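You operate a simulated robot arm through the tools that you are given. There is no shell and no other tool. Be economical: measure what you need, move in short steps, check, and stop when the job is done.

Carry out the task below with a simulated robot arm. There is one attempt and no reset: what you move stays moved.

TASK
Set the tow ring to 700 MM, clamp it and pin it.
Fine: the loop pin is already drawn; draw the knob pin too while the clamp lever is still at TIGHT, never with it slack, then turn the lever to FREE. The ring is a stiff fit and stays where it is let go: slide it till its red pointer meets the mark. Lever back to TIGHT, then both pins fully home. Keep fingers out of the channel.

The check looks at the end state, three seconds after you hand in, the way a careful person would. Anything else that was tipped, shoved, dropped, spilled or broken makes it a failure.

THE ROBOT
A 7-joint arm with a two-finger parallel gripper, fixed in place. Base frame: the origin is at the foot of the arm, x ahead of it, y to its left, z up. Readings come in m, rad, newtons and seconds.
With the tool pointing down near the work surface it reaches from about 0.18 to 0.62 m from the base axis. Its first joint turns from -1.152 to 1.152 rad. Payload 1.57 kg.
The tool frame sits at the grasp point between the pads (the TCP): z along the fingers, y along the line on which they close. The tips reach 0.03 m beyond it. The gripper opens to 0.11 m. The fingers are 0.024 m wide and 0.012 m thick; the gripper's body (0.048 by 0.112 m) begins 0.078 m behind the TCP.
Orientation is that of the tool frame in the base frame, as [roll, pitch, yaw] about the fixed x, y, z axes, in that order (R = Rz(yaw) Ry(pitch) Rx(roll)). With the fingers straight down and closing along the base's y, the tool's x points along the base's -x, its y along +y and its z along -z.

THE INTERFACE
- The arm moves only by the tool drive_tool. Its argument "motion" is a list of rows, each an object (a shift or turn left out is 0, a gripper value left out holds the last) with "gripper": the gripper command, from -1 (fully open) to 1 (shut), values between in proportion; "linear": the shift along the tool's x, y, z in units of 200 mm (1.0 is 200 mm), a list of three; "dr": the turn, a rotation vector about the tool's x, y, z in units of 90 degrees (1.0 is 90 degrees), a list of three. In form: [{"gripper": gripper, "linear": [dx, dy, dz], "dr": [rx, ry, rz]}, ...]. A call has 1 to 20 rows; each row is the pose to reach, as a shift and turn from the pose commanded when the call began, along the tool's axes at that moment. A call with a number of a shift or a turn outside -1 to 1 is refused whole. Rows are played at 5 a second. More than 0.05 m and 0.15 rad between two rows, or a gripper value outside its range, and nothing of the call is played. Where a pose cannot be reached the arm comes as near as it can. A force on the tool above 80 N (or 10 N above the force at the start of the call, whichever is more), or a blocked arm, ends the call early, and 0.2 s more pass. The fingers move at their own pace (about 0.108 m/s each) and stop on an object; they squeeze with about 30 N. The grip force told is the motor's: it shows also when the fingers shut on nothing. Time passes only in rows, and 0.2 s behind the last, so rows that repeat a pose let the fingers close. It gives the time, the measured TCP pose, the force on the tool (base axes), the opening and the grip force at its end, in the units of the frame above (readings bear some noise), with the torque about the TCP (base axes, N m) and any sound that the robot's microphone picked up, and new pictures: "views" is both (left out), scene, wrist or none.
- Cameras (640 x 400 px; columns grow to the right, rows downward): "scene" is fixed at [0.1493, -0.3847, 1.3931]; the picture's right is [0.84, -0.54, 0.00], its down [-0.34, -0.52, -0.78] and it looks along [0.43, 0.66, -0.62] (base axes); focal length 308 px, centre (320, 200). "wrist" rides on the gripper at [0.07, 0.016, -0.141] in the tool frame; the picture's right is [-0.23, 0.97, 0.00], its down [-0.86, -0.20, -0.48] and it looks along [-0.47, -0.11, 0.88] (tool axes); focal length 222 px, centre (320, 200). There is no depth. A picture from a camera that has moved, and an enlarged one, comes with that camera's place and axes in the base frame and with its lens. The place of the scene camera against the robot may be out by one fixed shift of up to 0.012 m in any direction.
- enlarge(camera, box): a new picture of the part [left, top, right, bottom] of that camera's present view, enlarged. No time passes.
- finish_job(): hands the job in; it is judged then, once.

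Work in short steps. Places have to be worked out from the pictures, the camera data and where the tool is seen: move nearer, look again, correct. Check each grasp and each placing, and mend what went wrong. You have 120 turns and 200 pictures in all, those below and enlarged ones among them. Open the gripper and draw the arm clear of the work before you hand the job in, unless the task says otherwise; then end with one line.

The tools are called after "Emit:" by a JSON object that holds its "api" and its "payload". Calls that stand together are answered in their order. drive_tool: Moves the arm, as the interface text tells. Its arguments: {"type":"object","properties":{"motion":{"type":"array","items":{"type":"object","properties":{"gripper":{"type":"number"},"linear":{"type":"array","items":{"type":"number"}},"dr":{"type":"array","items":{"type":"number"}}}}},"views":{"type":"string","enum":["both","scene","wrist","none"]}},"required":["motion"]} The other tools are called the same way: enlarge (camera, box) takes an enlarged picture of a part of a camera's view; finish_job () hands the job in.

At the start:

```text
t: 0.0
tcp_pos: [0.3714, -0.0171, 1.1207]
ee_rot: [3.142, -0.001, 3.142]
contact_force: [0.9, 0.3, 0.2]
moment: [-0.02, -0.01, 0.0]
width: 0.1101
grasp_force: 0.0
```

scene: 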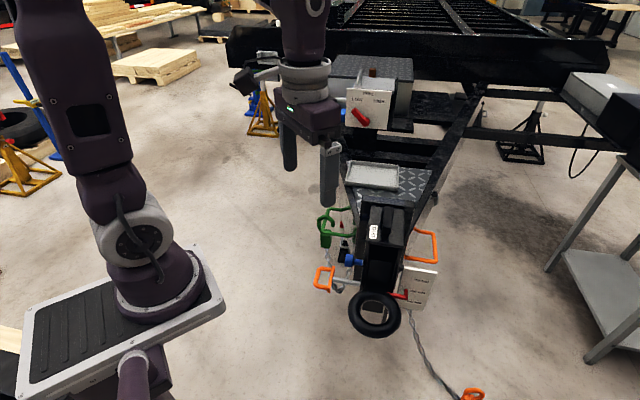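
wrist: 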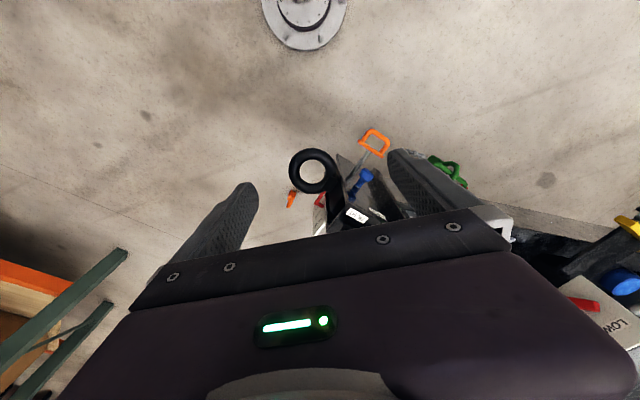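

The scene shows the drawbar with a tow ring, pins and a lever below the tool. I enlarge the region first to identify parts.

Emit:
{"api": "enlarge", "payload": {"camera": "scene", "box": [290, 180, 470, 345]}}

Emit:
{"api": "enlarge", "payload": {"camera": "scene", "box": [320, 50, 440, 150]}}

Emit:
{"api": "enlarge", "payload": {"camera": "wrist", "box": [260, 110, 480, 250]}}

```text
2.42 times, centred on (380, 262) of scene
camera zoom: at [0.1493, -0.3847, 1.3931], right [0.84, -0.54, 0.0], down [-0.34, -0.52, -0.78], along [0.43, 0.66, -0.62], focal length 747 px, centre (174, 48)
```

zoom: 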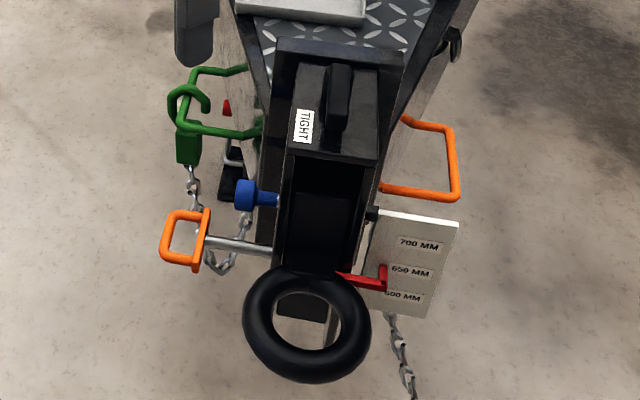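

```text
4.00 times, centred on (380, 100) of scene
camera zoom: at [0.1493, -0.3847, 1.3931], right [0.84, -0.54, 0.0], down [-0.34, -0.52, -0.78], along [0.43, 0.66, -0.62], focal length 1233 px, centre (80, 600)
```

zoom: 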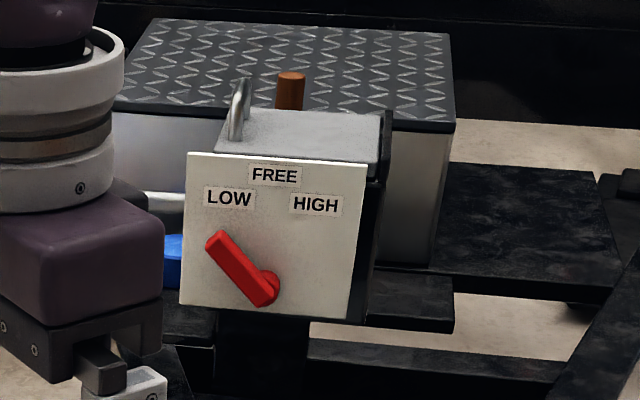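

```text
2.86 times, centred on (370, 180) of wrist
camera zoom: at [0.3013, -0.0007, 1.2634], right [0.23, 0.97, 0.0], down [0.86, -0.2, 0.48], along [0.47, -0.11, -0.88], focal length 635 px, centre (177, 257)
```

zoom: 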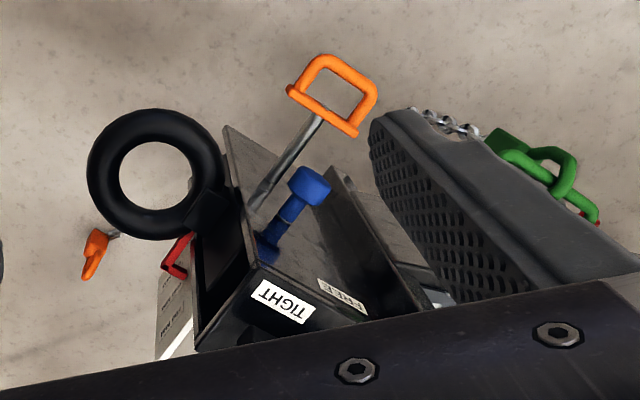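

I judge the ring at about (0.52,-0.08,0.65), the column top (TIGHT label) at about (0.57,0.01,0.85), and the blue knob at about (0.54,0.06,0.72). I'll go to a front-left viewpoint with the wrist camera for a close look.

Emit:
{"api": "drive_tool", "payload": {"motion": [{"gripper": -1, "linear": [-0.031, -0.081, 0.075], "dr": [0, 0, -0.08]}, {"linear": [-0.062, -0.162, 0.15], "dr": [0, 0, -0.16]}, {"linear": [-0.094, -0.244, 0.225], "dr": [0, 0, -0.24]}, {"linear": [-0.125, -0.325, 0.3], "dr": [0, 0, -0.32]}, {"linear": [-0.156, -0.406, 0.375], "dr": [0, 0, -0.4]}, {"linear": [-0.187, -0.487, 0.45], "dr": [0, 0, -0.48]}, {"linear": [-0.219, -0.569, 0.525], "dr": [0, 0, -0.56]}, {"linear": [-0.25, -0.65, 0.6], "dr": [0, 0, -0.644]}, {"linear": [-0.25, -0.65, 0.6], "dr": [0, 0, -0.644]}], "views": "both"}}

```text
t: 2.0
tcp_pos: [0.4207, -0.1489, 1.0019]
ee_rot: [3.141, 0.0, -2.128]
contact_force: [-0.3, -0.2, 0.9]
moment: [0.01, 0.01, -0.01]
width: 0.1099
grasp_force: 0.1
camera wrist: at [0.3702, -0.1981, 1.1433], right [-0.71, 0.71, 0.0], down [0.62, 0.62, 0.48], along [0.34, 0.34, -0.88], focal length 222 px, centre (320, 200)
```

scene: 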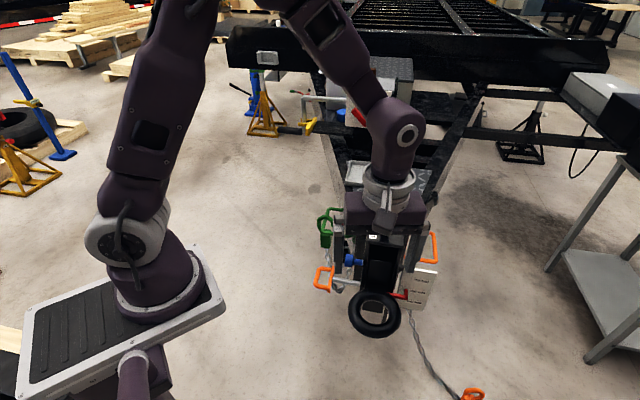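
wrist: 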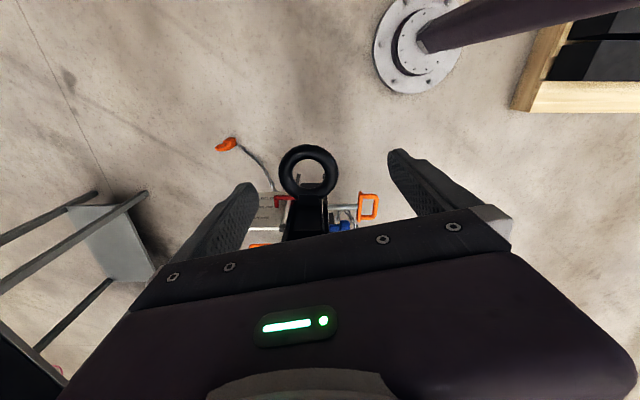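

The tool hid part of the view. I'll tilt the tool forward and drop lower and back so that the wrist camera sees the front of the channel and the scale plate.

Emit:
{"api": "drive_tool", "payload": {"motion": [{"linear": [0.044, -0.008, 0.133], "dr": [0, -0.074, 0]}, {"linear": [0.088, -0.016, 0.266], "dr": [0, -0.148, 0]}, {"linear": [0.132, -0.024, 0.4], "dr": [0, -0.222, 0]}, {"linear": [0.177, -0.032, 0.533], "dr": [0, -0.296, 0]}, {"linear": [0.221, -0.04, 0.666], "dr": [0, -0.37, 0]}, {"linear": [0.265, -0.047, 0.8], "dr": [0, -0.444, 0]}, {"linear": [0.265, -0.047, 0.8], "dr": [0, -0.444, 0]}], "views": "wrist"}}

```text
t: 3.6
tcp_pos: [0.4006, -0.1964, 0.8402]
ee_rot: [-3.141, 0.698, -2.132]
contact_force: [0.5, 0.6, 0.0]
moment: [0.02, -0.02, 0.02]
width: 0.1101
grasp_force: 0.0
camera wrist: at [0.3105, -0.3099, 0.9051], right [-0.73, 0.66, 0.15], down [0.35, 0.19, 0.92], along [0.58, 0.72, -0.37], focal length 222 px, centre (320, 200)
```

wrist: 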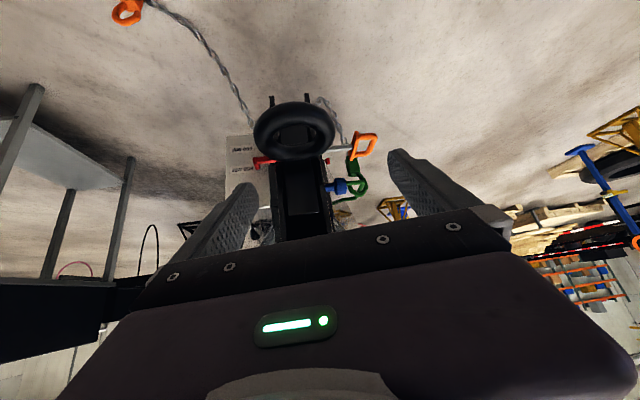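

Emit:
{"api": "enlarge", "payload": {"camera": "wrist", "box": [215, 85, 405, 245]}}

```text
2.50 times, centred on (310, 165) of wrist
camera zoom: at [0.3105, -0.3099, 0.9051], right [-0.73, 0.66, 0.15], down [0.35, 0.19, 0.92], along [0.58, 0.72, -0.37], focal length 555 px, centre (345, 288)
```

zoom: 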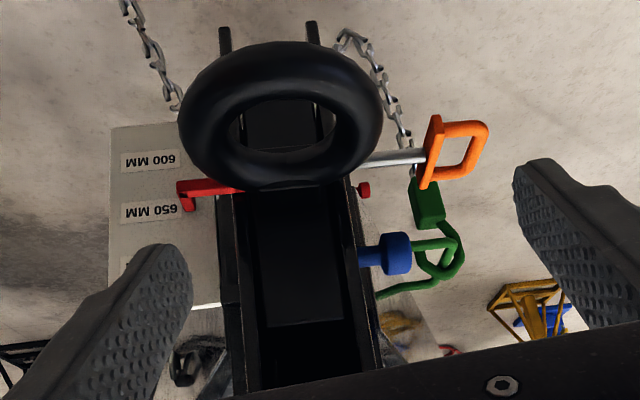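

The pointer sits between 600 and 650, nearer 650, and the ring is horizontal in front of the channel. I take tight zooms to understand the top lever and the knob, since enlarging sharpens detail.

Emit:
{"api": "enlarge", "payload": {"camera": "scene", "box": [340, 190, 430, 246]}}

Emit:
{"api": "enlarge", "payload": {"camera": "wrist", "box": [260, 120, 400, 210]}}

```text
7.11 times, centred on (385, 218) of scene
camera zoom: at [0.1493, -0.3848, 1.3931], right [0.84, -0.54, 0.0], down [-0.34, -0.52, -0.78], along [0.43, 0.66, -0.62], focal length 2192 px, centre (-142, 72)
```

zoom: 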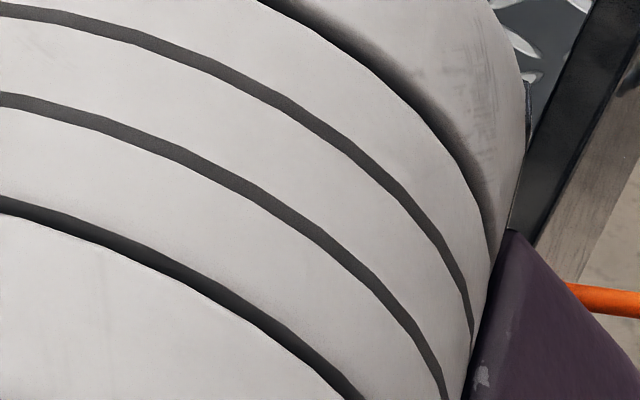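

```text
4.44 times, centred on (330, 165) of wrist
camera zoom: at [0.3105, -0.3099, 0.9051], right [-0.73, 0.66, 0.15], down [0.35, 0.19, 0.92], along [0.58, 0.72, -0.37], focal length 987 px, centre (276, 356)
```

zoom: 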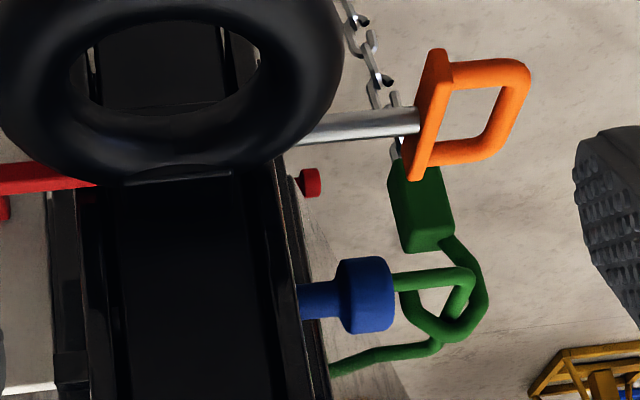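

I'll go around to the robot-side viewpoint (looking along the pins) to see the knob, the loop pin and the top lever. First raise and reduce the tilt.

Emit:
{"api": "drive_tool", "payload": {"motion": [{"linear": [-0.1, 0, -0.115], "dr": [0, 0.037, 0]}, {"linear": [-0.2, 0, -0.23], "dr": [0, 0.074, 0]}, {"linear": [-0.29, 0, -0.345], "dr": [0, 0.111, 0]}], "views": "none"}}

Emit:
{"api": "drive_tool", "payload": {"motion": [{"linear": [-0.09, 0.085, 0.087], "dr": [0.043, 0, 0.075]}, {"linear": [-0.18, 0.17, 0.173], "dr": [0.087, 0, 0.15]}, {"linear": [-0.27, 0.255, 0.26], "dr": [0.13, 0, 0.225]}, {"linear": [-0.36, 0.34, 0.347], "dr": [0.173, 0, 0.3]}, {"linear": [-0.45, 0.425, 0.433], "dr": [0.217, 0, 0.375]}, {"linear": [-0.54, 0.51, 0.52], "dr": [0.26, 0, 0.45]}, {"linear": [-0.63, 0.595, 0.607], "dr": [0.303, 0, 0.526]}, {"linear": [-0.72, 0.68, 0.693], "dr": [0.346, 0, 0.6]}, {"linear": [-0.81, 0.765, 0.78], "dr": [0.39, 0, 0.676]}, {"linear": [-0.9, 0.85, 0.867], "dr": [0.433, 0, 0.751]}, {"linear": [-0.9, 0.85, 0.867], "dr": [0.433, 0, 0.751]}], "views": "both"}}

```text
t: 4.4
tcp_pos: [0.4015, -0.1971, 0.9325]
ee_rot: [-3.141, 0.522, -2.129]
contact_force: [-0.1, -0.6, 0.0]
moment: [-0.03, 0.01, 0.03]
width: 0.1101
grasp_force: 0.1
```

```text
t: 6.8
tcp_pos: [0.3985, 0.0297, 0.9201]
ee_rot: [3.141, 0.523, 2.789]
contact_force: [-0.2, -0.7, 0.0]
moment: [-0.01, 0.02, 0.0]
width: 0.1101
grasp_force: 0.1
out of reach, approached as far as the arm can: row 4, 6, 7, 8, 9, 10, 11
camera wrist: at [0.2812, 0.0915, 1.0083], right [0.52, 0.85, 0.11], down [0.4, -0.36, 0.84], along [0.75, -0.39, -0.53], focal length 222 px, centre (320, 200)
```

scene: 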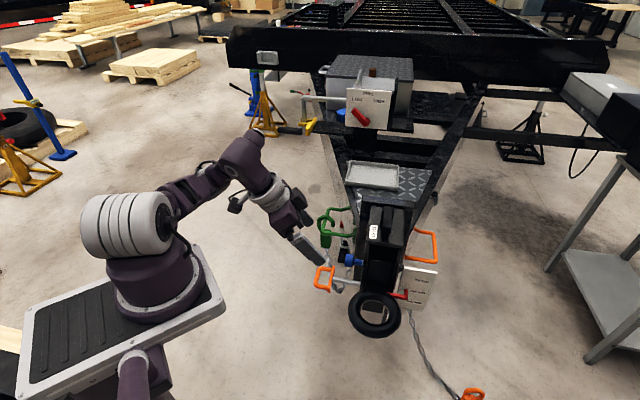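
wrist: 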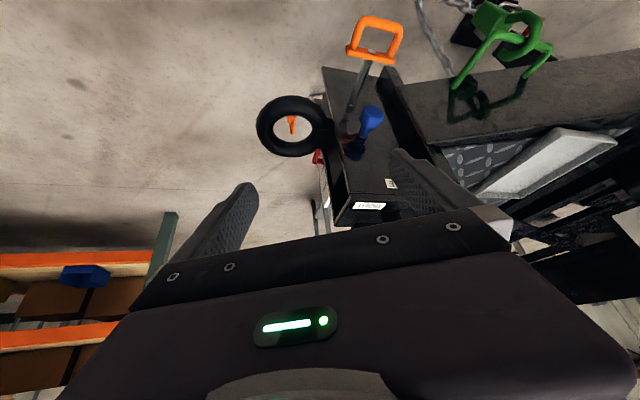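

The arm stands near its inner reach limit here, but the scene view is now clear. I zoom both cameras in on the column.

Emit:
{"api": "enlarge", "payload": {"camera": "scene", "box": [345, 192, 425, 242]}}

Emit:
{"api": "enlarge", "payload": {"camera": "scene", "box": [310, 240, 450, 330]}}

Emit:
{"api": "enlarge", "payload": {"camera": "wrist", "box": [290, 90, 450, 230]}}

```text
8.00 times, centred on (385, 217) of scene
camera zoom: at [0.1493, -0.3847, 1.3931], right [0.84, -0.54, 0.0], down [-0.34, -0.52, -0.78], along [0.43, 0.66, -0.62], focal length 2466 px, centre (-200, 64)
```

zoom: 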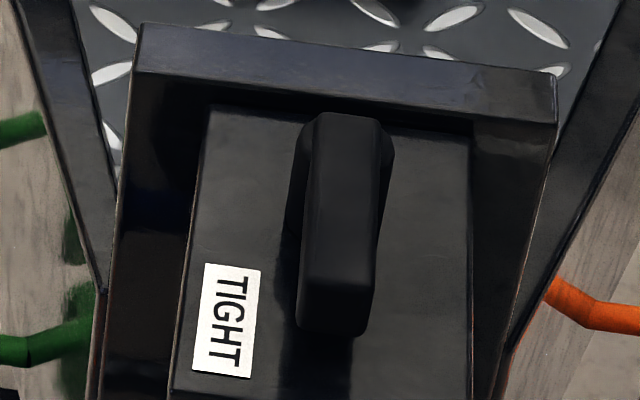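

```text
4.44 times, centred on (380, 285) of scene
camera zoom: at [0.1493, -0.3847, 1.3931], right [0.84, -0.54, 0.0], down [-0.34, -0.52, -0.78], along [0.43, 0.66, -0.62], focal length 1370 px, centre (53, -178)
```

zoom: 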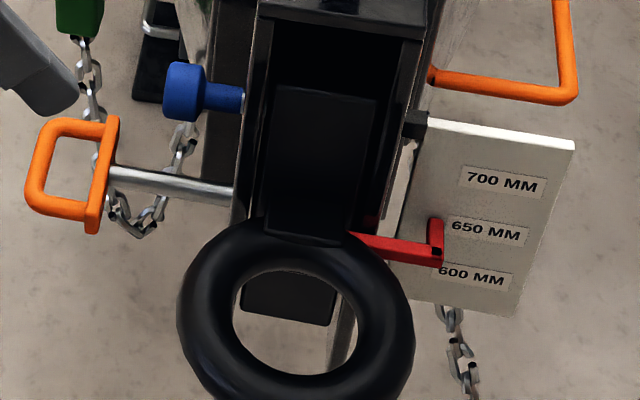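

```text
2.86 times, centred on (370, 160) of wrist
camera zoom: at [0.2812, 0.0915, 1.0083], right [0.52, 0.85, 0.11], down [0.4, -0.36, 0.84], along [0.75, -0.39, -0.53], focal length 635 px, centre (177, 314)
```

zoom: 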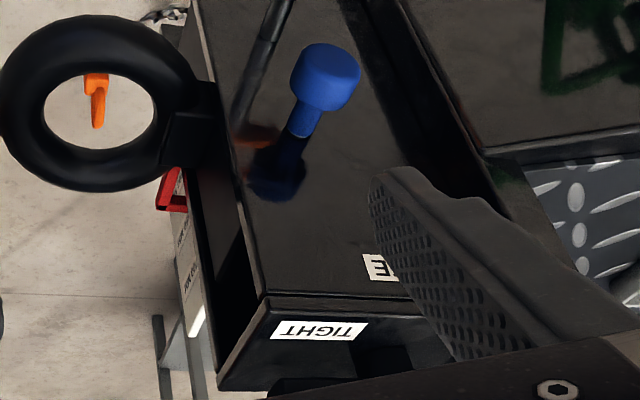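

The lever's shape on top is ambiguous from this angle. I'll raise the tool to vertical above and to the left of the column for a view of its top.

Emit:
{"api": "drive_tool", "payload": {"motion": [{"linear": [-0.168, -0.008, -0.107], "dr": [0, 0.067, 0]}, {"linear": [-0.336, -0.016, -0.214], "dr": [0, 0.133, 0]}, {"linear": [-0.504, -0.024, -0.321], "dr": [0, 0.2, 0]}, {"linear": [-0.672, -0.032, -0.428], "dr": [0, 0.267, 0]}, {"linear": [-0.84, -0.04, -0.535], "dr": [0, 0.333, 0]}, {"linear": [-0.84, -0.04, -0.535], "dr": [0, 0.333, 0]}], "views": "wrist"}}

```text
t: 8.2
tcp_pos: [0.4838, -0.0094, 1.0981]
ee_rot: [3.141, 0.0, 2.79]
contact_force: [0.4, 0.2, 0.5]
moment: [0.03, -0.01, -0.01]
width: 0.1099
grasp_force: 0.1
camera wrist: at [0.4234, 0.0304, 1.2397], right [0.55, 0.84, 0.0], down [0.73, -0.48, 0.48], along [0.4, -0.26, -0.88], focal length 222 px, centre (320, 200)
```

wrist: 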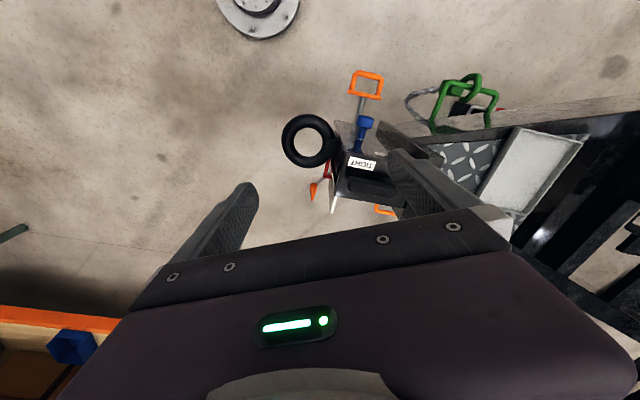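

Emit:
{"api": "enlarge", "payload": {"camera": "wrist", "box": [310, 105, 430, 225]}}

```text
3.33 times, centred on (370, 165) of wrist
camera zoom: at [0.4234, 0.0304, 1.2397], right [0.55, 0.84, 0.0], down [0.73, -0.48, 0.48], along [0.4, -0.26, -0.88], focal length 740 px, centre (153, 317)
```

zoom: 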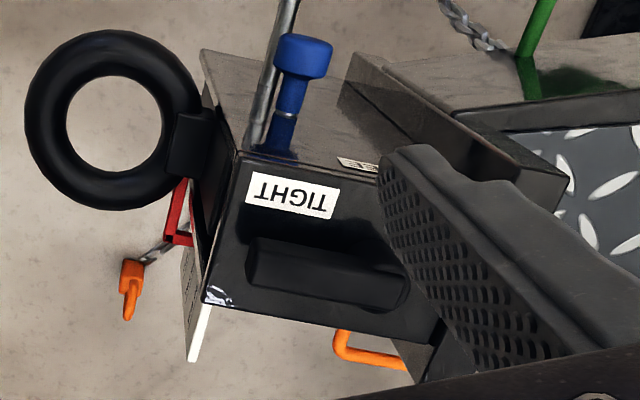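

The lever is a bar on top with its hub at the trailer end, pointing to the front (TIGHT); FREE is to the left, toward the robot. I judge the column's fore-aft axis to be at about 50° heading, and the knob head at about (0.549,0.070,0.709). I'll move to a pre-grasp pose 0.12 m back from the knob, yaw 140°, tilted 25°.

Emit:
{"api": "drive_tool", "payload": {"motion": [{"gripper": -0.3, "linear": [0.007, 0.057, 0.143], "dr": [0.007, -0.039, 0.031]}, {"linear": [0.014, 0.114, 0.286], "dr": [0.014, -0.079, 0.063]}, {"linear": [0.021, 0.171, 0.429], "dr": [0.021, -0.118, 0.094]}, {"linear": [0.029, 0.229, 0.571], "dr": [0.028, -0.158, 0.126]}, {"linear": [0.036, 0.286, 0.714], "dr": [0.035, -0.197, 0.157]}, {"linear": [0.043, 0.343, 0.857], "dr": [0.042, -0.237, 0.189]}, {"linear": [0.05, 0.4, 1.0], "dr": [0.049, -0.276, 0.22]}], "views": "none"}}

Emit:
{"api": "drive_tool", "payload": {"motion": [{"linear": [0.08, 0.05, 0.11]}, {"linear": [0.16, 0.1, 0.22]}, {"linear": [0.237, 0.152, 0.33]}, {"linear": [0.237, 0.152, 0.33]}], "views": "both"}}

```text
t: 9.8
tcp_pos: [0.501, 0.0678, 0.8964]
ee_rot: [3.141, 0.44, 2.438]
contact_force: [0.6, -0.3, 0.0]
moment: [-0.01, 0.0, 0.0]
width: 0.0714
grasp_force: 0.0
```

```text
t: 10.8
tcp_pos: [0.5081, 0.1015, 0.8173]
ee_rot: [-3.14, 0.437, 2.44]
contact_force: [0.2, -0.5, 0.2]
moment: [0.03, 0.02, 0.0]
width: 0.0716
grasp_force: 0.1
camera wrist: at [0.4255, 0.1944, 0.9169], right [0.79, 0.61, 0.1], down [0.31, -0.52, 0.8], along [0.54, -0.6, -0.6], focal length 222 px, centre (320, 200)
```

scene: 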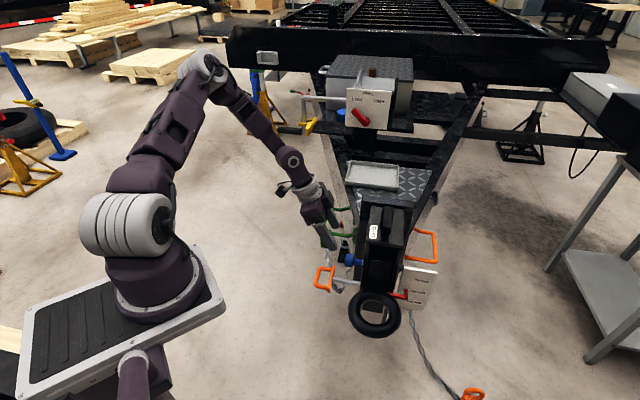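
wrist: 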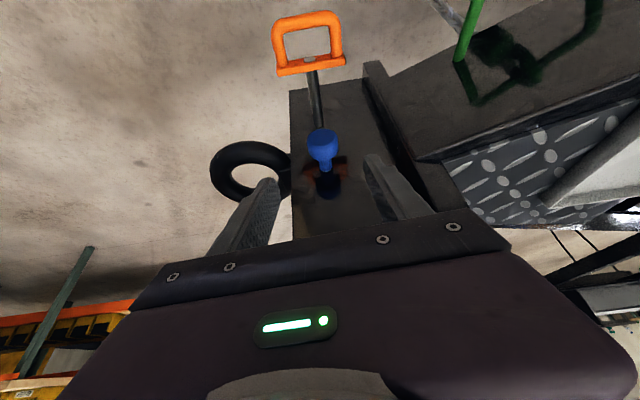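

The knob sits at pixel (323,143), within about 5 mm of my estimate and centred between the fingers. I advance 0.10 m along the tool axis and look again.

Emit:
{"api": "drive_tool", "payload": {"motion": [{"gripper": -0.2, "linear": [0, 0.01, 0.17]}, {"linear": [0, 0.01, 0.34]}, {"linear": [0, 0.01, 0.5]}, {"linear": [0, 0.01, 0.5]}], "views": "wrist"}}

Emit:
{"api": "enlarge", "payload": {"camera": "scene", "box": [310, 190, 430, 300]}}

```text
t: 11.8
tcp_pos: [0.5419, 0.0747, 0.7268]
ee_rot: [-3.142, 0.438, 2.442]
contact_force: [-0.2, 0.1, -0.1]
moment: [0.0, -0.04, 0.02]
width: 0.0661
grasp_force: 0.0
camera wrist: at [0.4586, 0.1681, 0.8269], right [0.79, 0.61, 0.1], down [0.31, -0.52, 0.8], along [0.54, -0.6, -0.6], focal length 222 px, centre (320, 200)
```

wrist: 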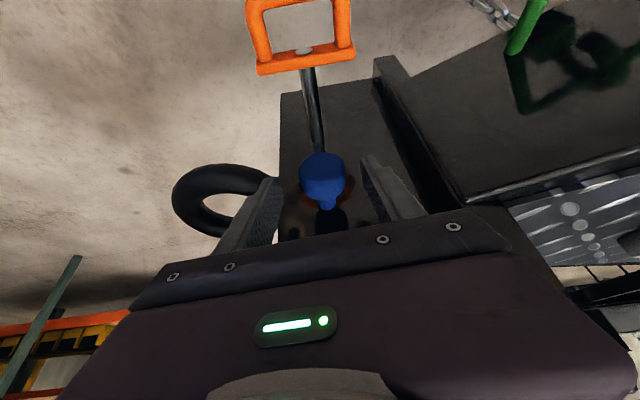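

```text
3.64 times, centred on (370, 245) of scene
camera zoom: at [0.1493, -0.3848, 1.3931], right [0.84, -0.54, 0.0], down [-0.34, -0.52, -0.78], along [0.43, 0.66, -0.62], focal length 1121 px, centre (138, 36)
```

zoom: 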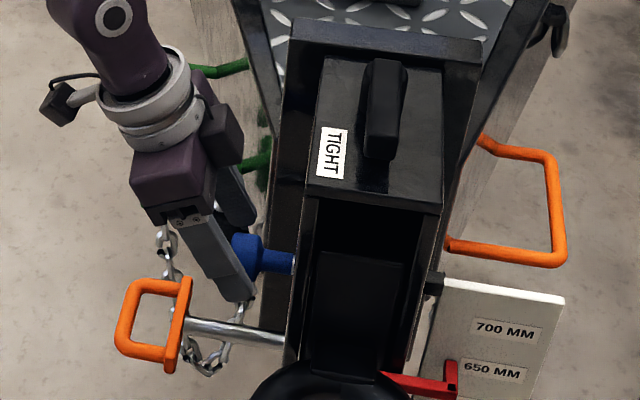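

The knob appears exactly where predicted. I advance the final 23 mm and close on the knob.

Emit:
{"api": "drive_tool", "payload": {"motion": [{"gripper": -0.2, "linear": [0, 0, 0.06]}, {"linear": [0, 0, 0.115]}, {"gripper": 1, "linear": [0, 0, 0.115]}, {"linear": [0, 0, 0.115]}, {"linear": [0, 0, 0.115]}], "views": "wrist"}}

Emit:
{"api": "enlarge", "payload": {"camera": "scene", "box": [310, 190, 430, 300]}}

```text
t: 13.0
tcp_pos: [0.5511, 0.0702, 0.7075]
ee_rot: [3.138, 0.439, 2.439]
contact_force: [15.8, 13.7, -9.5]
moment: [0.1, -0.18, -0.64]
width: 0.0373
grasp_force: 43.3
camera wrist: at [0.4673, 0.1625, 0.8065], right [0.78, 0.61, 0.1], down [0.31, -0.52, 0.8], along [0.54, -0.59, -0.6], focal length 222 px, centre (320, 200)
```

wrist: 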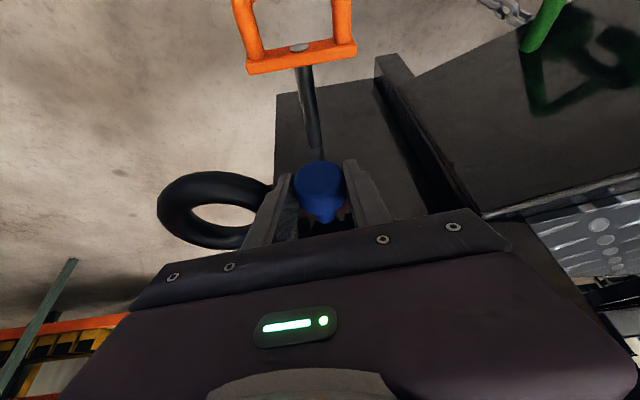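

```text
3.64 times, centred on (370, 245) of scene
camera zoom: at [0.1498, -0.3844, 1.3931], right [0.84, -0.54, 0.0], down [-0.34, -0.52, -0.78], along [0.43, 0.66, -0.62], focal length 1121 px, centre (138, 36)
```

zoom: 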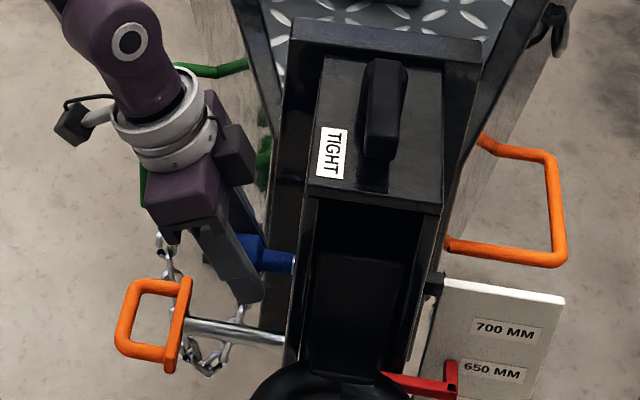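

The knob is gripped (opening 37 mm), with a sideways load suggesting I'm about 2 mm off toward −y of the tool. I add that correction and pull outward along the pin axis, 30 mm first.

Emit:
{"api": "drive_tool", "payload": {"motion": [{"linear": [0, 0.01, 0]}, {"linear": [0.045, 0.01, -0.021]}, {"linear": [0.09, 0.01, -0.042]}, {"linear": [0.136, 0.01, -0.063]}, {"linear": [0.136, 0.01, -0.063]}], "views": "none"}}

Emit:
{"api": "enlarge", "payload": {"camera": "scene", "box": [310, 190, 430, 300]}}

```text
t: 14.2
tcp_pos: [0.5291, 0.0915, 0.7077]
ee_rot: [3.137, 0.44, 2.441]
contact_force: [21.8, 19.0, -1.9]
moment: [-0.07, -0.3, -0.51]
width: 0.0376
grasp_force: 43.9
```

```text
3.64 times, centred on (370, 245) of scene
camera zoom: at [0.1498, -0.3844, 1.3931], right [0.84, -0.54, 0.0], down [-0.34, -0.52, -0.78], along [0.43, 0.66, -0.62], focal length 1121 px, centre (138, 36)
```

zoom: 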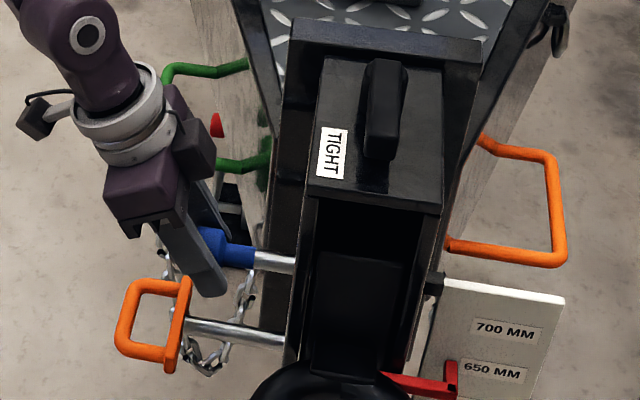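

The pin is sliding out (bright shank visible). The side load grew with my +y correction, so I reverse it, and keep drawing.

Emit:
{"api": "drive_tool", "payload": {"motion": [{"linear": [0.0, -0.02, 0]}, {"linear": [0.045, -0.02, -0.021]}, {"linear": [0.068, -0.02, -0.032]}, {"linear": [0.068, -0.02, -0.032]}], "views": "none"}}

Emit:
{"api": "enlarge", "payload": {"camera": "scene", "box": [310, 190, 430, 300]}}

```text
t: 15.2
tcp_pos: [0.5211, 0.1005, 0.708]
ee_rot: [3.129, 0.444, 2.44]
contact_force: [38.3, 36.0, -5.8]
moment: [0.35, -0.16, -0.61]
width: 0.0377
grasp_force: 43.7
```

```text
3.64 times, centred on (370, 245) of scene
camera zoom: at [0.1502, -0.384, 1.3932], right [0.84, -0.54, 0.0], down [-0.34, -0.52, -0.78], along [0.43, 0.66, -0.62], focal length 1121 px, centre (138, 36)
```

zoom: 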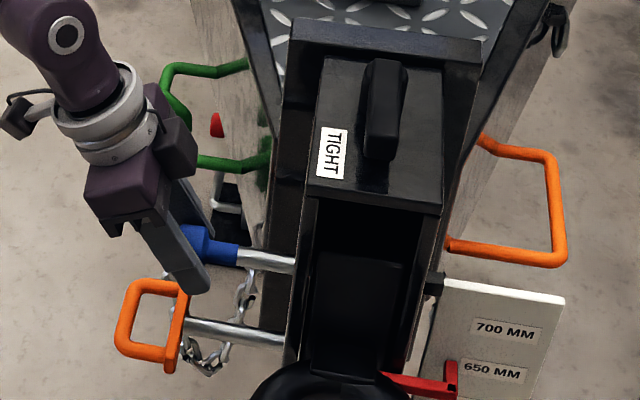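

The measured motion runs along heading 135°, so the column axis is at 45° and the side load came from my heading error. I relieve sideways by 6 mm and pull 8 mm more to feel for the stop.

Emit:
{"api": "drive_tool", "payload": {"motion": [{"linear": [0.0, 0.015, 0]}, {"linear": [0.0, 0.03, 0]}, {"linear": [0.0, 0.03, 0]}], "views": "none"}}

Emit:
{"api": "drive_tool", "payload": {"motion": [{"linear": [0.018, 0.002, -0.008]}, {"linear": [0.036, 0.004, -0.017]}, {"linear": [0.036, 0.004, -0.017]}], "views": "none"}}

Emit:
{"api": "enlarge", "payload": {"camera": "scene", "box": [310, 190, 430, 300]}}

```text
t: 16.0
tcp_pos: [0.5209, 0.1005, 0.7076]
ee_rot: [3.138, 0.441, 2.439]
contact_force: [16.5, 15.3, 22.6]
moment: [0.12, -0.11, -0.67]
width: 0.0375
grasp_force: 43.5
```

```text
t: 16.8
tcp_pos: [0.5141, 0.1073, 0.7079]
ee_rot: [3.139, 0.442, 2.442]
contact_force: [16.1, 13.0, 25.8]
moment: [-0.13, -0.52, -0.68]
width: 0.0375
grasp_force: 43.4
```

```text
3.64 times, centred on (370, 245) of scene
camera zoom: at [0.1492, -0.3846, 1.3931], right [0.84, -0.54, 0.0], down [-0.34, -0.52, -0.78], along [0.43, 0.66, -0.62], focal length 1121 px, centre (138, 36)
```

zoom: 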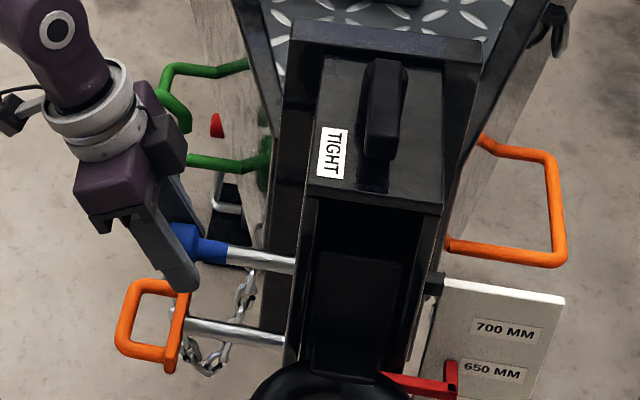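

Still sliding freely (52 mm drawn). I continue 10 mm more, with a small upward relief.

Emit:
{"api": "drive_tool", "payload": {"motion": [{"linear": [0.018, 0.01, -0.018]}, {"linear": [0.041, 0.012, -0.03]}, {"linear": [0.041, 0.012, -0.03]}], "views": "none"}}

```text
t: 17.6
tcp_pos: [0.5067, 0.1152, 0.707]
ee_rot: [-3.141, 0.435, 2.441]
contact_force: [16.2, 12.6, -21.0]
moment: [-0.46, -0.67, -0.53]
width: 0.0373
grasp_force: 43.6
```

Emit:
{"api": "drive_tool", "payload": {"motion": [{"linear": [0.022, 0.008, -0.006]}, {"linear": [0.041, 0.01, -0.014]}, {"linear": [0.041, 0.01, -0.014]}], "views": "none"}}

Emit:
{"api": "enlarge", "payload": {"camera": "scene", "box": [310, 190, 430, 300]}}

```text
t: 18.4
tcp_pos: [0.5008, 0.121, 0.7068]
ee_rot: [-3.139, 0.438, 2.44]
contact_force: [1.7, -1.2, -2.4]
moment: [0.09, 0.3, -0.74]
width: 0.0372
grasp_force: 43.1
```

```text
3.64 times, centred on (370, 245) of scene
camera zoom: at [0.1494, -0.3848, 1.393], right [0.84, -0.54, 0.0], down [-0.34, -0.52, -0.78], along [0.43, 0.66, -0.62], focal length 1121 px, centre (138, 36)
```

zoom: 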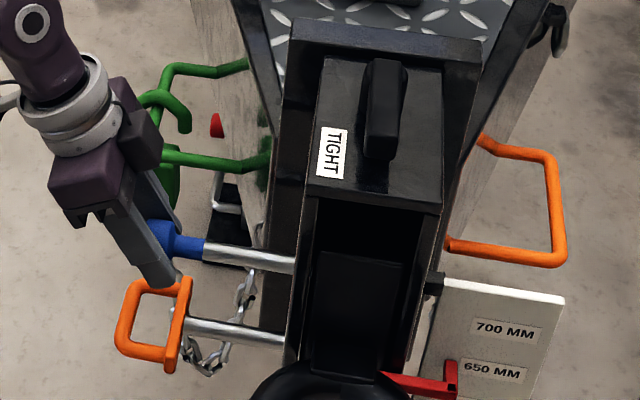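

Emit:
{"api": "drive_tool", "payload": {"motion": [{"linear": [0.018, 0.002, -0.008]}, {"linear": [0.036, 0.004, -0.017]}, {"linear": [0.036, 0.004, -0.017]}], "views": "none"}}

```text
t: 19.2
tcp_pos: [0.4954, 0.1261, 0.707]
ee_rot: [-3.138, 0.437, 2.439]
contact_force: [-7.7, -10.8, -2.6]
moment: [-0.38, -0.26, -0.69]
width: 0.0377
grasp_force: 43.1
```

Emit:
{"api": "enlarge", "payload": {"camera": "scene", "box": [310, 230, 410, 300]}}

Emit:
{"api": "enlarge", "payload": {"camera": "wrist", "box": [240, 0, 440, 240]}}

```text
5.71 times, centred on (360, 265) of scene
camera zoom: at [0.1492, -0.3849, 1.393], right [0.84, -0.54, 0.0], down [-0.34, -0.52, -0.79], along [0.43, 0.66, -0.62], focal length 1761 px, centre (91, -171)
```

zoom: 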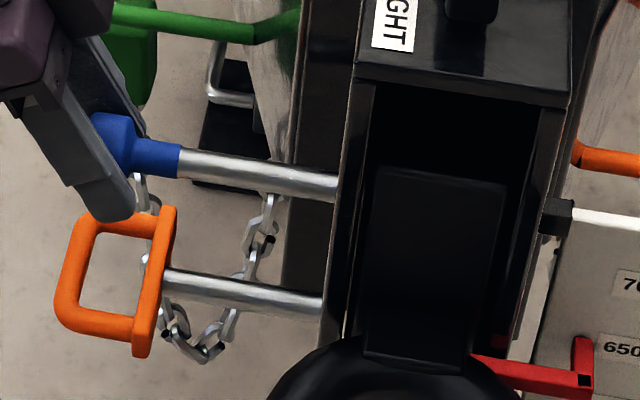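

```text
1.67 times, centred on (340, 120) of wrist
camera zoom: at [0.4119, 0.2195, 0.8064], right [0.79, 0.61, 0.09], down [0.31, -0.52, 0.8], along [0.53, -0.6, -0.6], focal length 370 px, centre (287, 333)
```

zoom: 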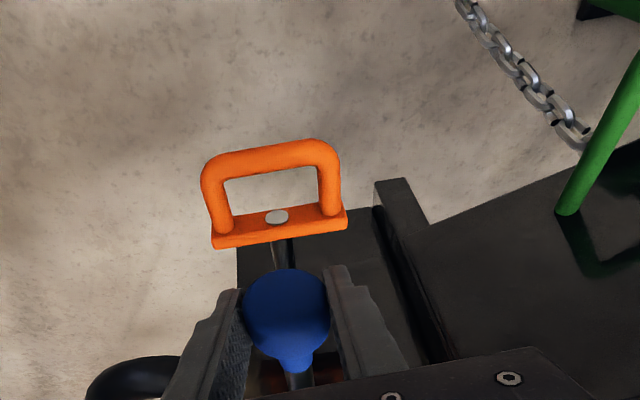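

The drawn knob shank now shows as much length as the already-drawn loop pin (≈78 mm travel). I release it and back straight off.

Emit:
{"api": "drive_tool", "payload": {"motion": [{"gripper": -0.2, "linear": [0, 0, 0]}, {"linear": [0, 0, 0]}, {"linear": [0, 0, -0.1]}, {"linear": [0, 0, -0.3]}, {"linear": [0, 0, -0.5]}, {"linear": [0, 0, -0.6]}], "views": "none"}}

Emit:
{"api": "enlarge", "payload": {"camera": "scene", "box": [310, 190, 430, 300]}}

```text
t: 20.6
tcp_pos: [0.4693, 0.1475, 0.7867]
ee_rot: [-3.141, 0.438, 2.44]
contact_force: [-0.2, 0.3, 0.4]
moment: [-0.01, 0.02, 0.0]
width: 0.0664
grasp_force: 0.2
out of reach, approached as far as the arm can: row 5, 6
```

```text
3.64 times, centred on (370, 245) of scene
camera zoom: at [0.1493, -0.3847, 1.3931], right [0.84, -0.54, 0.0], down [-0.34, -0.52, -0.78], along [0.43, 0.66, -0.62], focal length 1121 px, centre (138, 36)
```

zoom: 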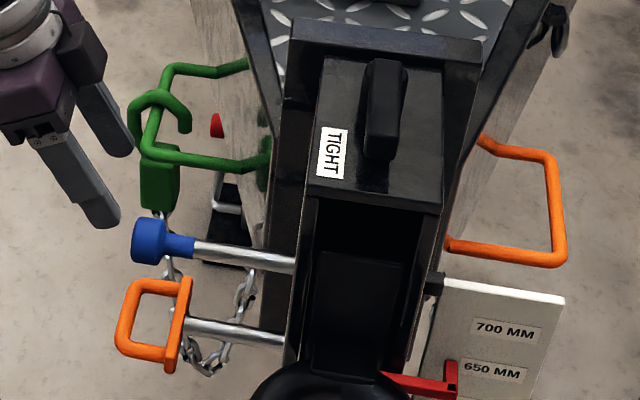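

The knob pin stays drawn. Now I rise and swing around to a pre-grasp above the lever (yaw 225°, tilt 20°).

Emit:
{"api": "drive_tool", "payload": {"motion": [{"linear": [-0.116, -0.01, -0.167], "dr": [0, 0.011, 0]}, {"linear": [-0.232, -0.02, -0.333], "dr": [0, 0.022, 0]}, {"linear": [-0.348, -0.03, -0.5], "dr": [0, 0.033, 0]}, {"linear": [-0.464, -0.04, -0.667], "dr": [0, 0.044, 0]}, {"linear": [-0.58, -0.05, -0.833], "dr": [0, 0.056, 0]}], "views": "none"}}

Emit:
{"api": "drive_tool", "payload": {"motion": [{"linear": [-0.069, -0.023, 0.025], "dr": [-0.029, 0, -0.081]}, {"linear": [-0.138, -0.047, 0.05], "dr": [-0.059, 0, -0.161]}, {"linear": [-0.206, -0.07, 0.075], "dr": [-0.088, 0, -0.242]}, {"linear": [-0.275, -0.093, 0.1], "dr": [-0.117, 0, -0.323]}, {"linear": [-0.344, -0.116, 0.125], "dr": [-0.147, 0, -0.404]}, {"linear": [-0.413, -0.14, 0.15], "dr": [-0.176, 0, -0.484]}, {"linear": [-0.482, -0.163, 0.175], "dr": [-0.206, 0, -0.565]}, {"linear": [-0.551, -0.186, 0.2], "dr": [-0.235, 0, -0.646]}, {"linear": [-0.619, -0.209, 0.225], "dr": [-0.264, 0, -0.727]}, {"linear": [-0.688, -0.233, 0.25], "dr": [-0.294, 0, -0.807]}, {"linear": [-0.757, -0.256, 0.275], "dr": [-0.323, 0, -0.888]}, {"linear": [-0.757, -0.256, 0.275], "dr": [-0.323, 0, -0.888]}], "views": "wrist"}}

```text
t: 21.8
tcp_pos: [0.491, 0.1178, 0.9864]
ee_rot: [-3.141, 0.349, 2.44]
contact_force: [-0.4, -0.1, 1.0]
moment: [-0.01, 0.0, -0.01]
width: 0.066
grasp_force: 0.0
```

```text
t: 24.4
tcp_pos: [0.5797, -0.0249, 0.9871]
ee_rot: [-3.14, 0.35, -2.357]
contact_force: [-0.2, -0.4, 0.4]
moment: [-0.02, 0.01, 0.02]
width: 0.0658
grasp_force: 0.0
camera wrist: at [0.4874, -0.092, 1.0969], right [-0.54, 0.84, 0.08], down [0.59, 0.31, 0.74], along [0.6, 0.44, -0.67], focal length 222 px, centre (320, 200)
```

wrist: 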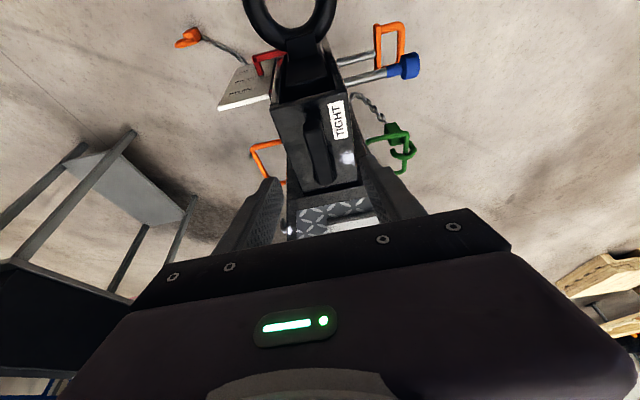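

Emit:
{"api": "enlarge", "payload": {"camera": "wrist", "box": [250, 70, 410, 220]}}

Emit:
{"api": "enlarge", "payload": {"camera": "scene", "box": [320, 170, 430, 260]}}

```text
2.67 times, centred on (330, 145) of wrist
camera zoom: at [0.4874, -0.092, 1.0969], right [-0.54, 0.84, 0.08], down [0.59, 0.31, 0.74], along [0.6, 0.44, -0.67], focal length 592 px, centre (293, 347)
```

zoom: 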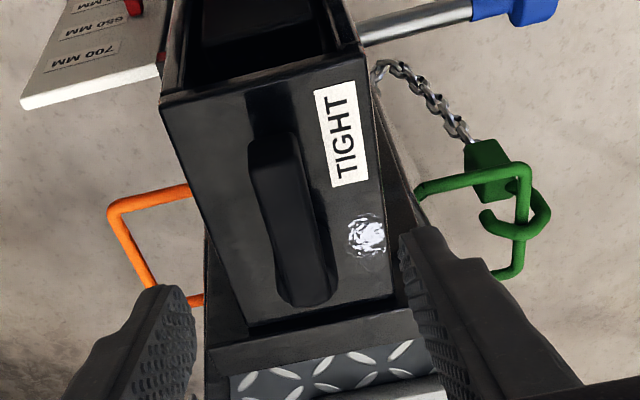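

```text
4.44 times, centred on (375, 215) of scene
camera zoom: at [0.1493, -0.3848, 1.3931], right [0.84, -0.54, 0.0], down [-0.34, -0.52, -0.78], along [0.43, 0.66, -0.62], focal length 1370 px, centre (76, 133)
```

zoom: 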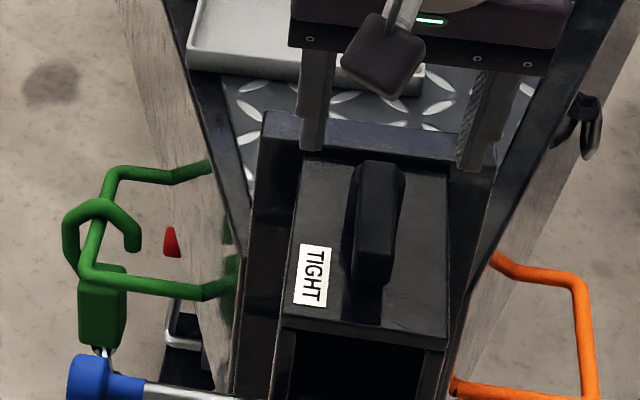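

The lever bar runs from its tip at about (0.594,-0.014) to the hub near (0.65,0.04), top at z≈0.87. I descend 0.09 m along the tool axis to straddle it, then look.

Emit:
{"api": "drive_tool", "payload": {"motion": [{"linear": [0, -0.007, 0.15]}, {"linear": [0, -0.015, 0.3]}, {"linear": [0, -0.015, 0.45]}, {"linear": [0, -0.015, 0.45]}], "views": "wrist"}}

Emit:
{"api": "enlarge", "payload": {"camera": "scene", "box": [330, 180, 430, 250]}}

```text
t: 25.4
tcp_pos: [0.6044, -0.0047, 0.9028]
ee_rot: [-3.14, 0.35, -2.357]
contact_force: [-0.3, -0.3, -0.6]
moment: [-0.03, 0.01, -0.03]
width: 0.066
grasp_force: 0.0
camera wrist: at [0.5111, -0.0725, 1.0121], right [-0.54, 0.84, 0.08], down [0.59, 0.31, 0.74], along [0.6, 0.44, -0.67], focal length 222 px, centre (320, 200)
```

wrist: 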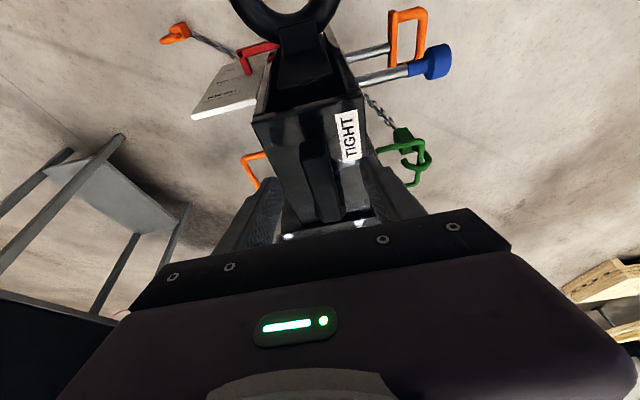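

```text
5.71 times, centred on (380, 215) of scene
camera zoom: at [0.1493, -0.3847, 1.3931], right [0.84, -0.54, 0.0], down [-0.34, -0.52, -0.78], along [0.43, 0.66, -0.62], focal length 1761 px, centre (-23, 114)
```

zoom: 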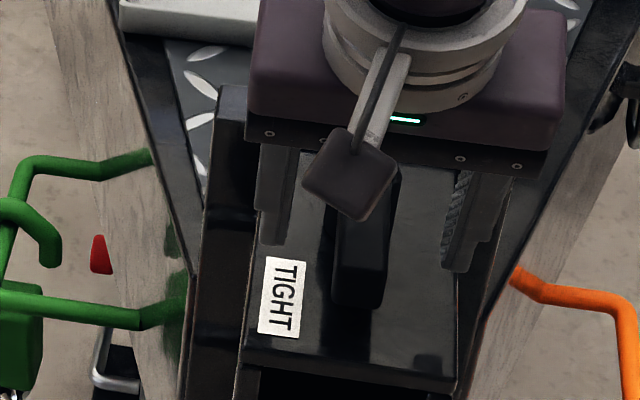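

The fingers straddle the bar well centred. I descend 16 mm with a slight shift toward the lever tip, watching for contact, then close.

Emit:
{"api": "drive_tool", "payload": {"motion": [{"linear": [0.03, 0, 0.03]}, {"linear": [0.03, 0, 0.07]}, {"linear": [0.03, 0, 0.07]}], "views": "none"}}

Emit:
{"api": "enlarge", "payload": {"camera": "scene", "box": [330, 180, 430, 250]}}

Emit:
{"api": "enlarge", "payload": {"camera": "wrist", "box": [210, 90, 430, 250]}}

```text
t: 26.2
tcp_pos: [0.603, -0.0045, 0.8874]
ee_rot: [-3.14, 0.347, -2.358]
contact_force: [-0.3, -0.7, -0.2]
moment: [0.02, 0.0, -0.02]
width: 0.066
grasp_force: 0.0
```

```text
5.71 times, centred on (380, 215) of scene
camera zoom: at [0.1493, -0.3847, 1.3931], right [0.84, -0.54, 0.0], down [-0.34, -0.52, -0.78], along [0.43, 0.66, -0.62], focal length 1761 px, centre (-23, 114)
```

zoom: 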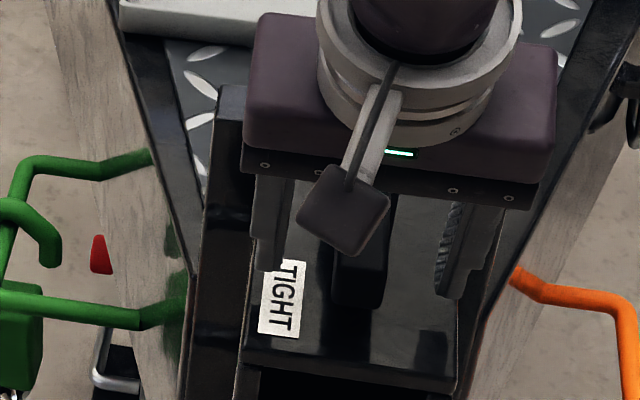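

```text
2.50 times, centred on (320, 170) of wrist
camera zoom: at [0.5106, -0.0728, 0.9967], right [-0.54, 0.84, 0.08], down [0.59, 0.31, 0.74], along [0.6, 0.44, -0.67], focal length 555 px, centre (320, 275)
```

zoom: 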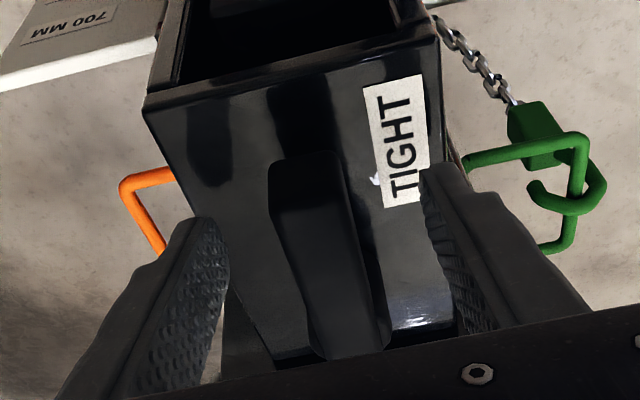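

No contact yet. I close on the bar and check opening and force.

Emit:
{"api": "drive_tool", "payload": {"motion": [{"gripper": 0.3}, {"gripper": 1}, {"gripper": 1}, {"gripper": 1}], "views": "wrist"}}

Emit:
{"api": "enlarge", "payload": {"camera": "scene", "box": [330, 180, 430, 250]}}

```text
t: 27.2
tcp_pos: [0.6024, -0.0041, 0.887]
ee_rot: [-3.138, 0.348, -2.358]
contact_force: [0.2, 0.6, -2.0]
moment: [0.21, 0.0, 0.07]
width: 0.0216
grasp_force: 34.6
camera wrist: at [0.5106, -0.0727, 0.9968], right [-0.54, 0.84, 0.08], down [0.59, 0.31, 0.74], along [0.6, 0.44, -0.67], focal length 222 px, centre (320, 200)
```

wrist: 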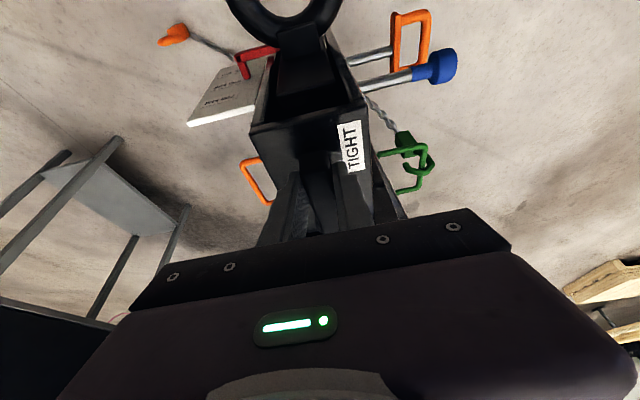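

```text
5.71 times, centred on (380, 215) of scene
camera zoom: at [0.1493, -0.3847, 1.3931], right [0.84, -0.54, 0.0], down [-0.34, -0.52, -0.78], along [0.43, 0.66, -0.62], focal length 1761 px, centre (-23, 114)
```

zoom: 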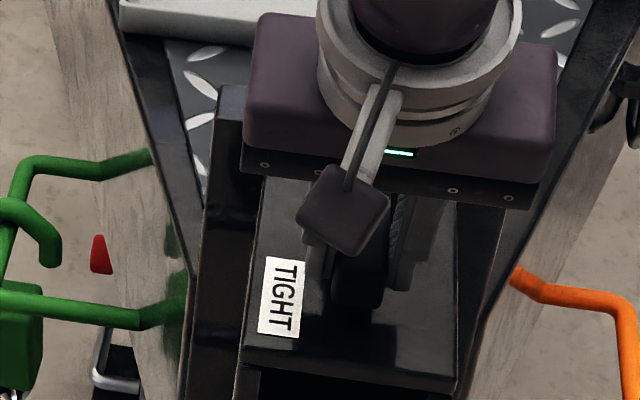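

The bar is gripped and centred (21.6 mm). I turn it clockwise (seen from above) about the hub estimate (0.648,0.041), first 22.5°, and check forces.

Emit:
{"api": "drive_tool", "payload": {"motion": [{"linear": [-0.0026, 0.0418, 0.0009], "dr": [0.0285, 0, 0.0783]}, {"linear": [-0.0103, 0.0828, 0.0037], "dr": [0.057, 0, 0.1567]}, {"linear": [-0.0229, 0.1225, 0.0083], "dr": [0.0855, 0, 0.235]}, {"linear": [-0.0229, 0.1225, 0.0083], "dr": [0.0855, 0, 0.235]}], "views": "none"}}

Emit:
{"api": "enlarge", "payload": {"camera": "scene", "box": [330, 180, 430, 250]}}

```text
t: 28.2
tcp_pos: [0.5895, 0.0138, 0.8863]
ee_rot: [-3.138, 0.353, -2.755]
contact_force: [9.1, -18.0, 3.9]
moment: [-0.31, -0.31, -1.12]
width: 0.0218
grasp_force: 34.4
```

```text
5.71 times, centred on (380, 215) of scene
camera zoom: at [0.1494, -0.3852, 1.3929], right [0.84, -0.54, 0.0], down [-0.34, -0.52, -0.79], along [0.43, 0.66, -0.62], focal length 1761 px, centre (-23, 114)
```

zoom: 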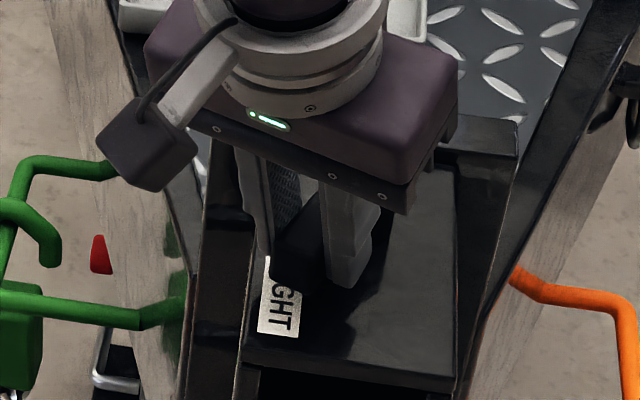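

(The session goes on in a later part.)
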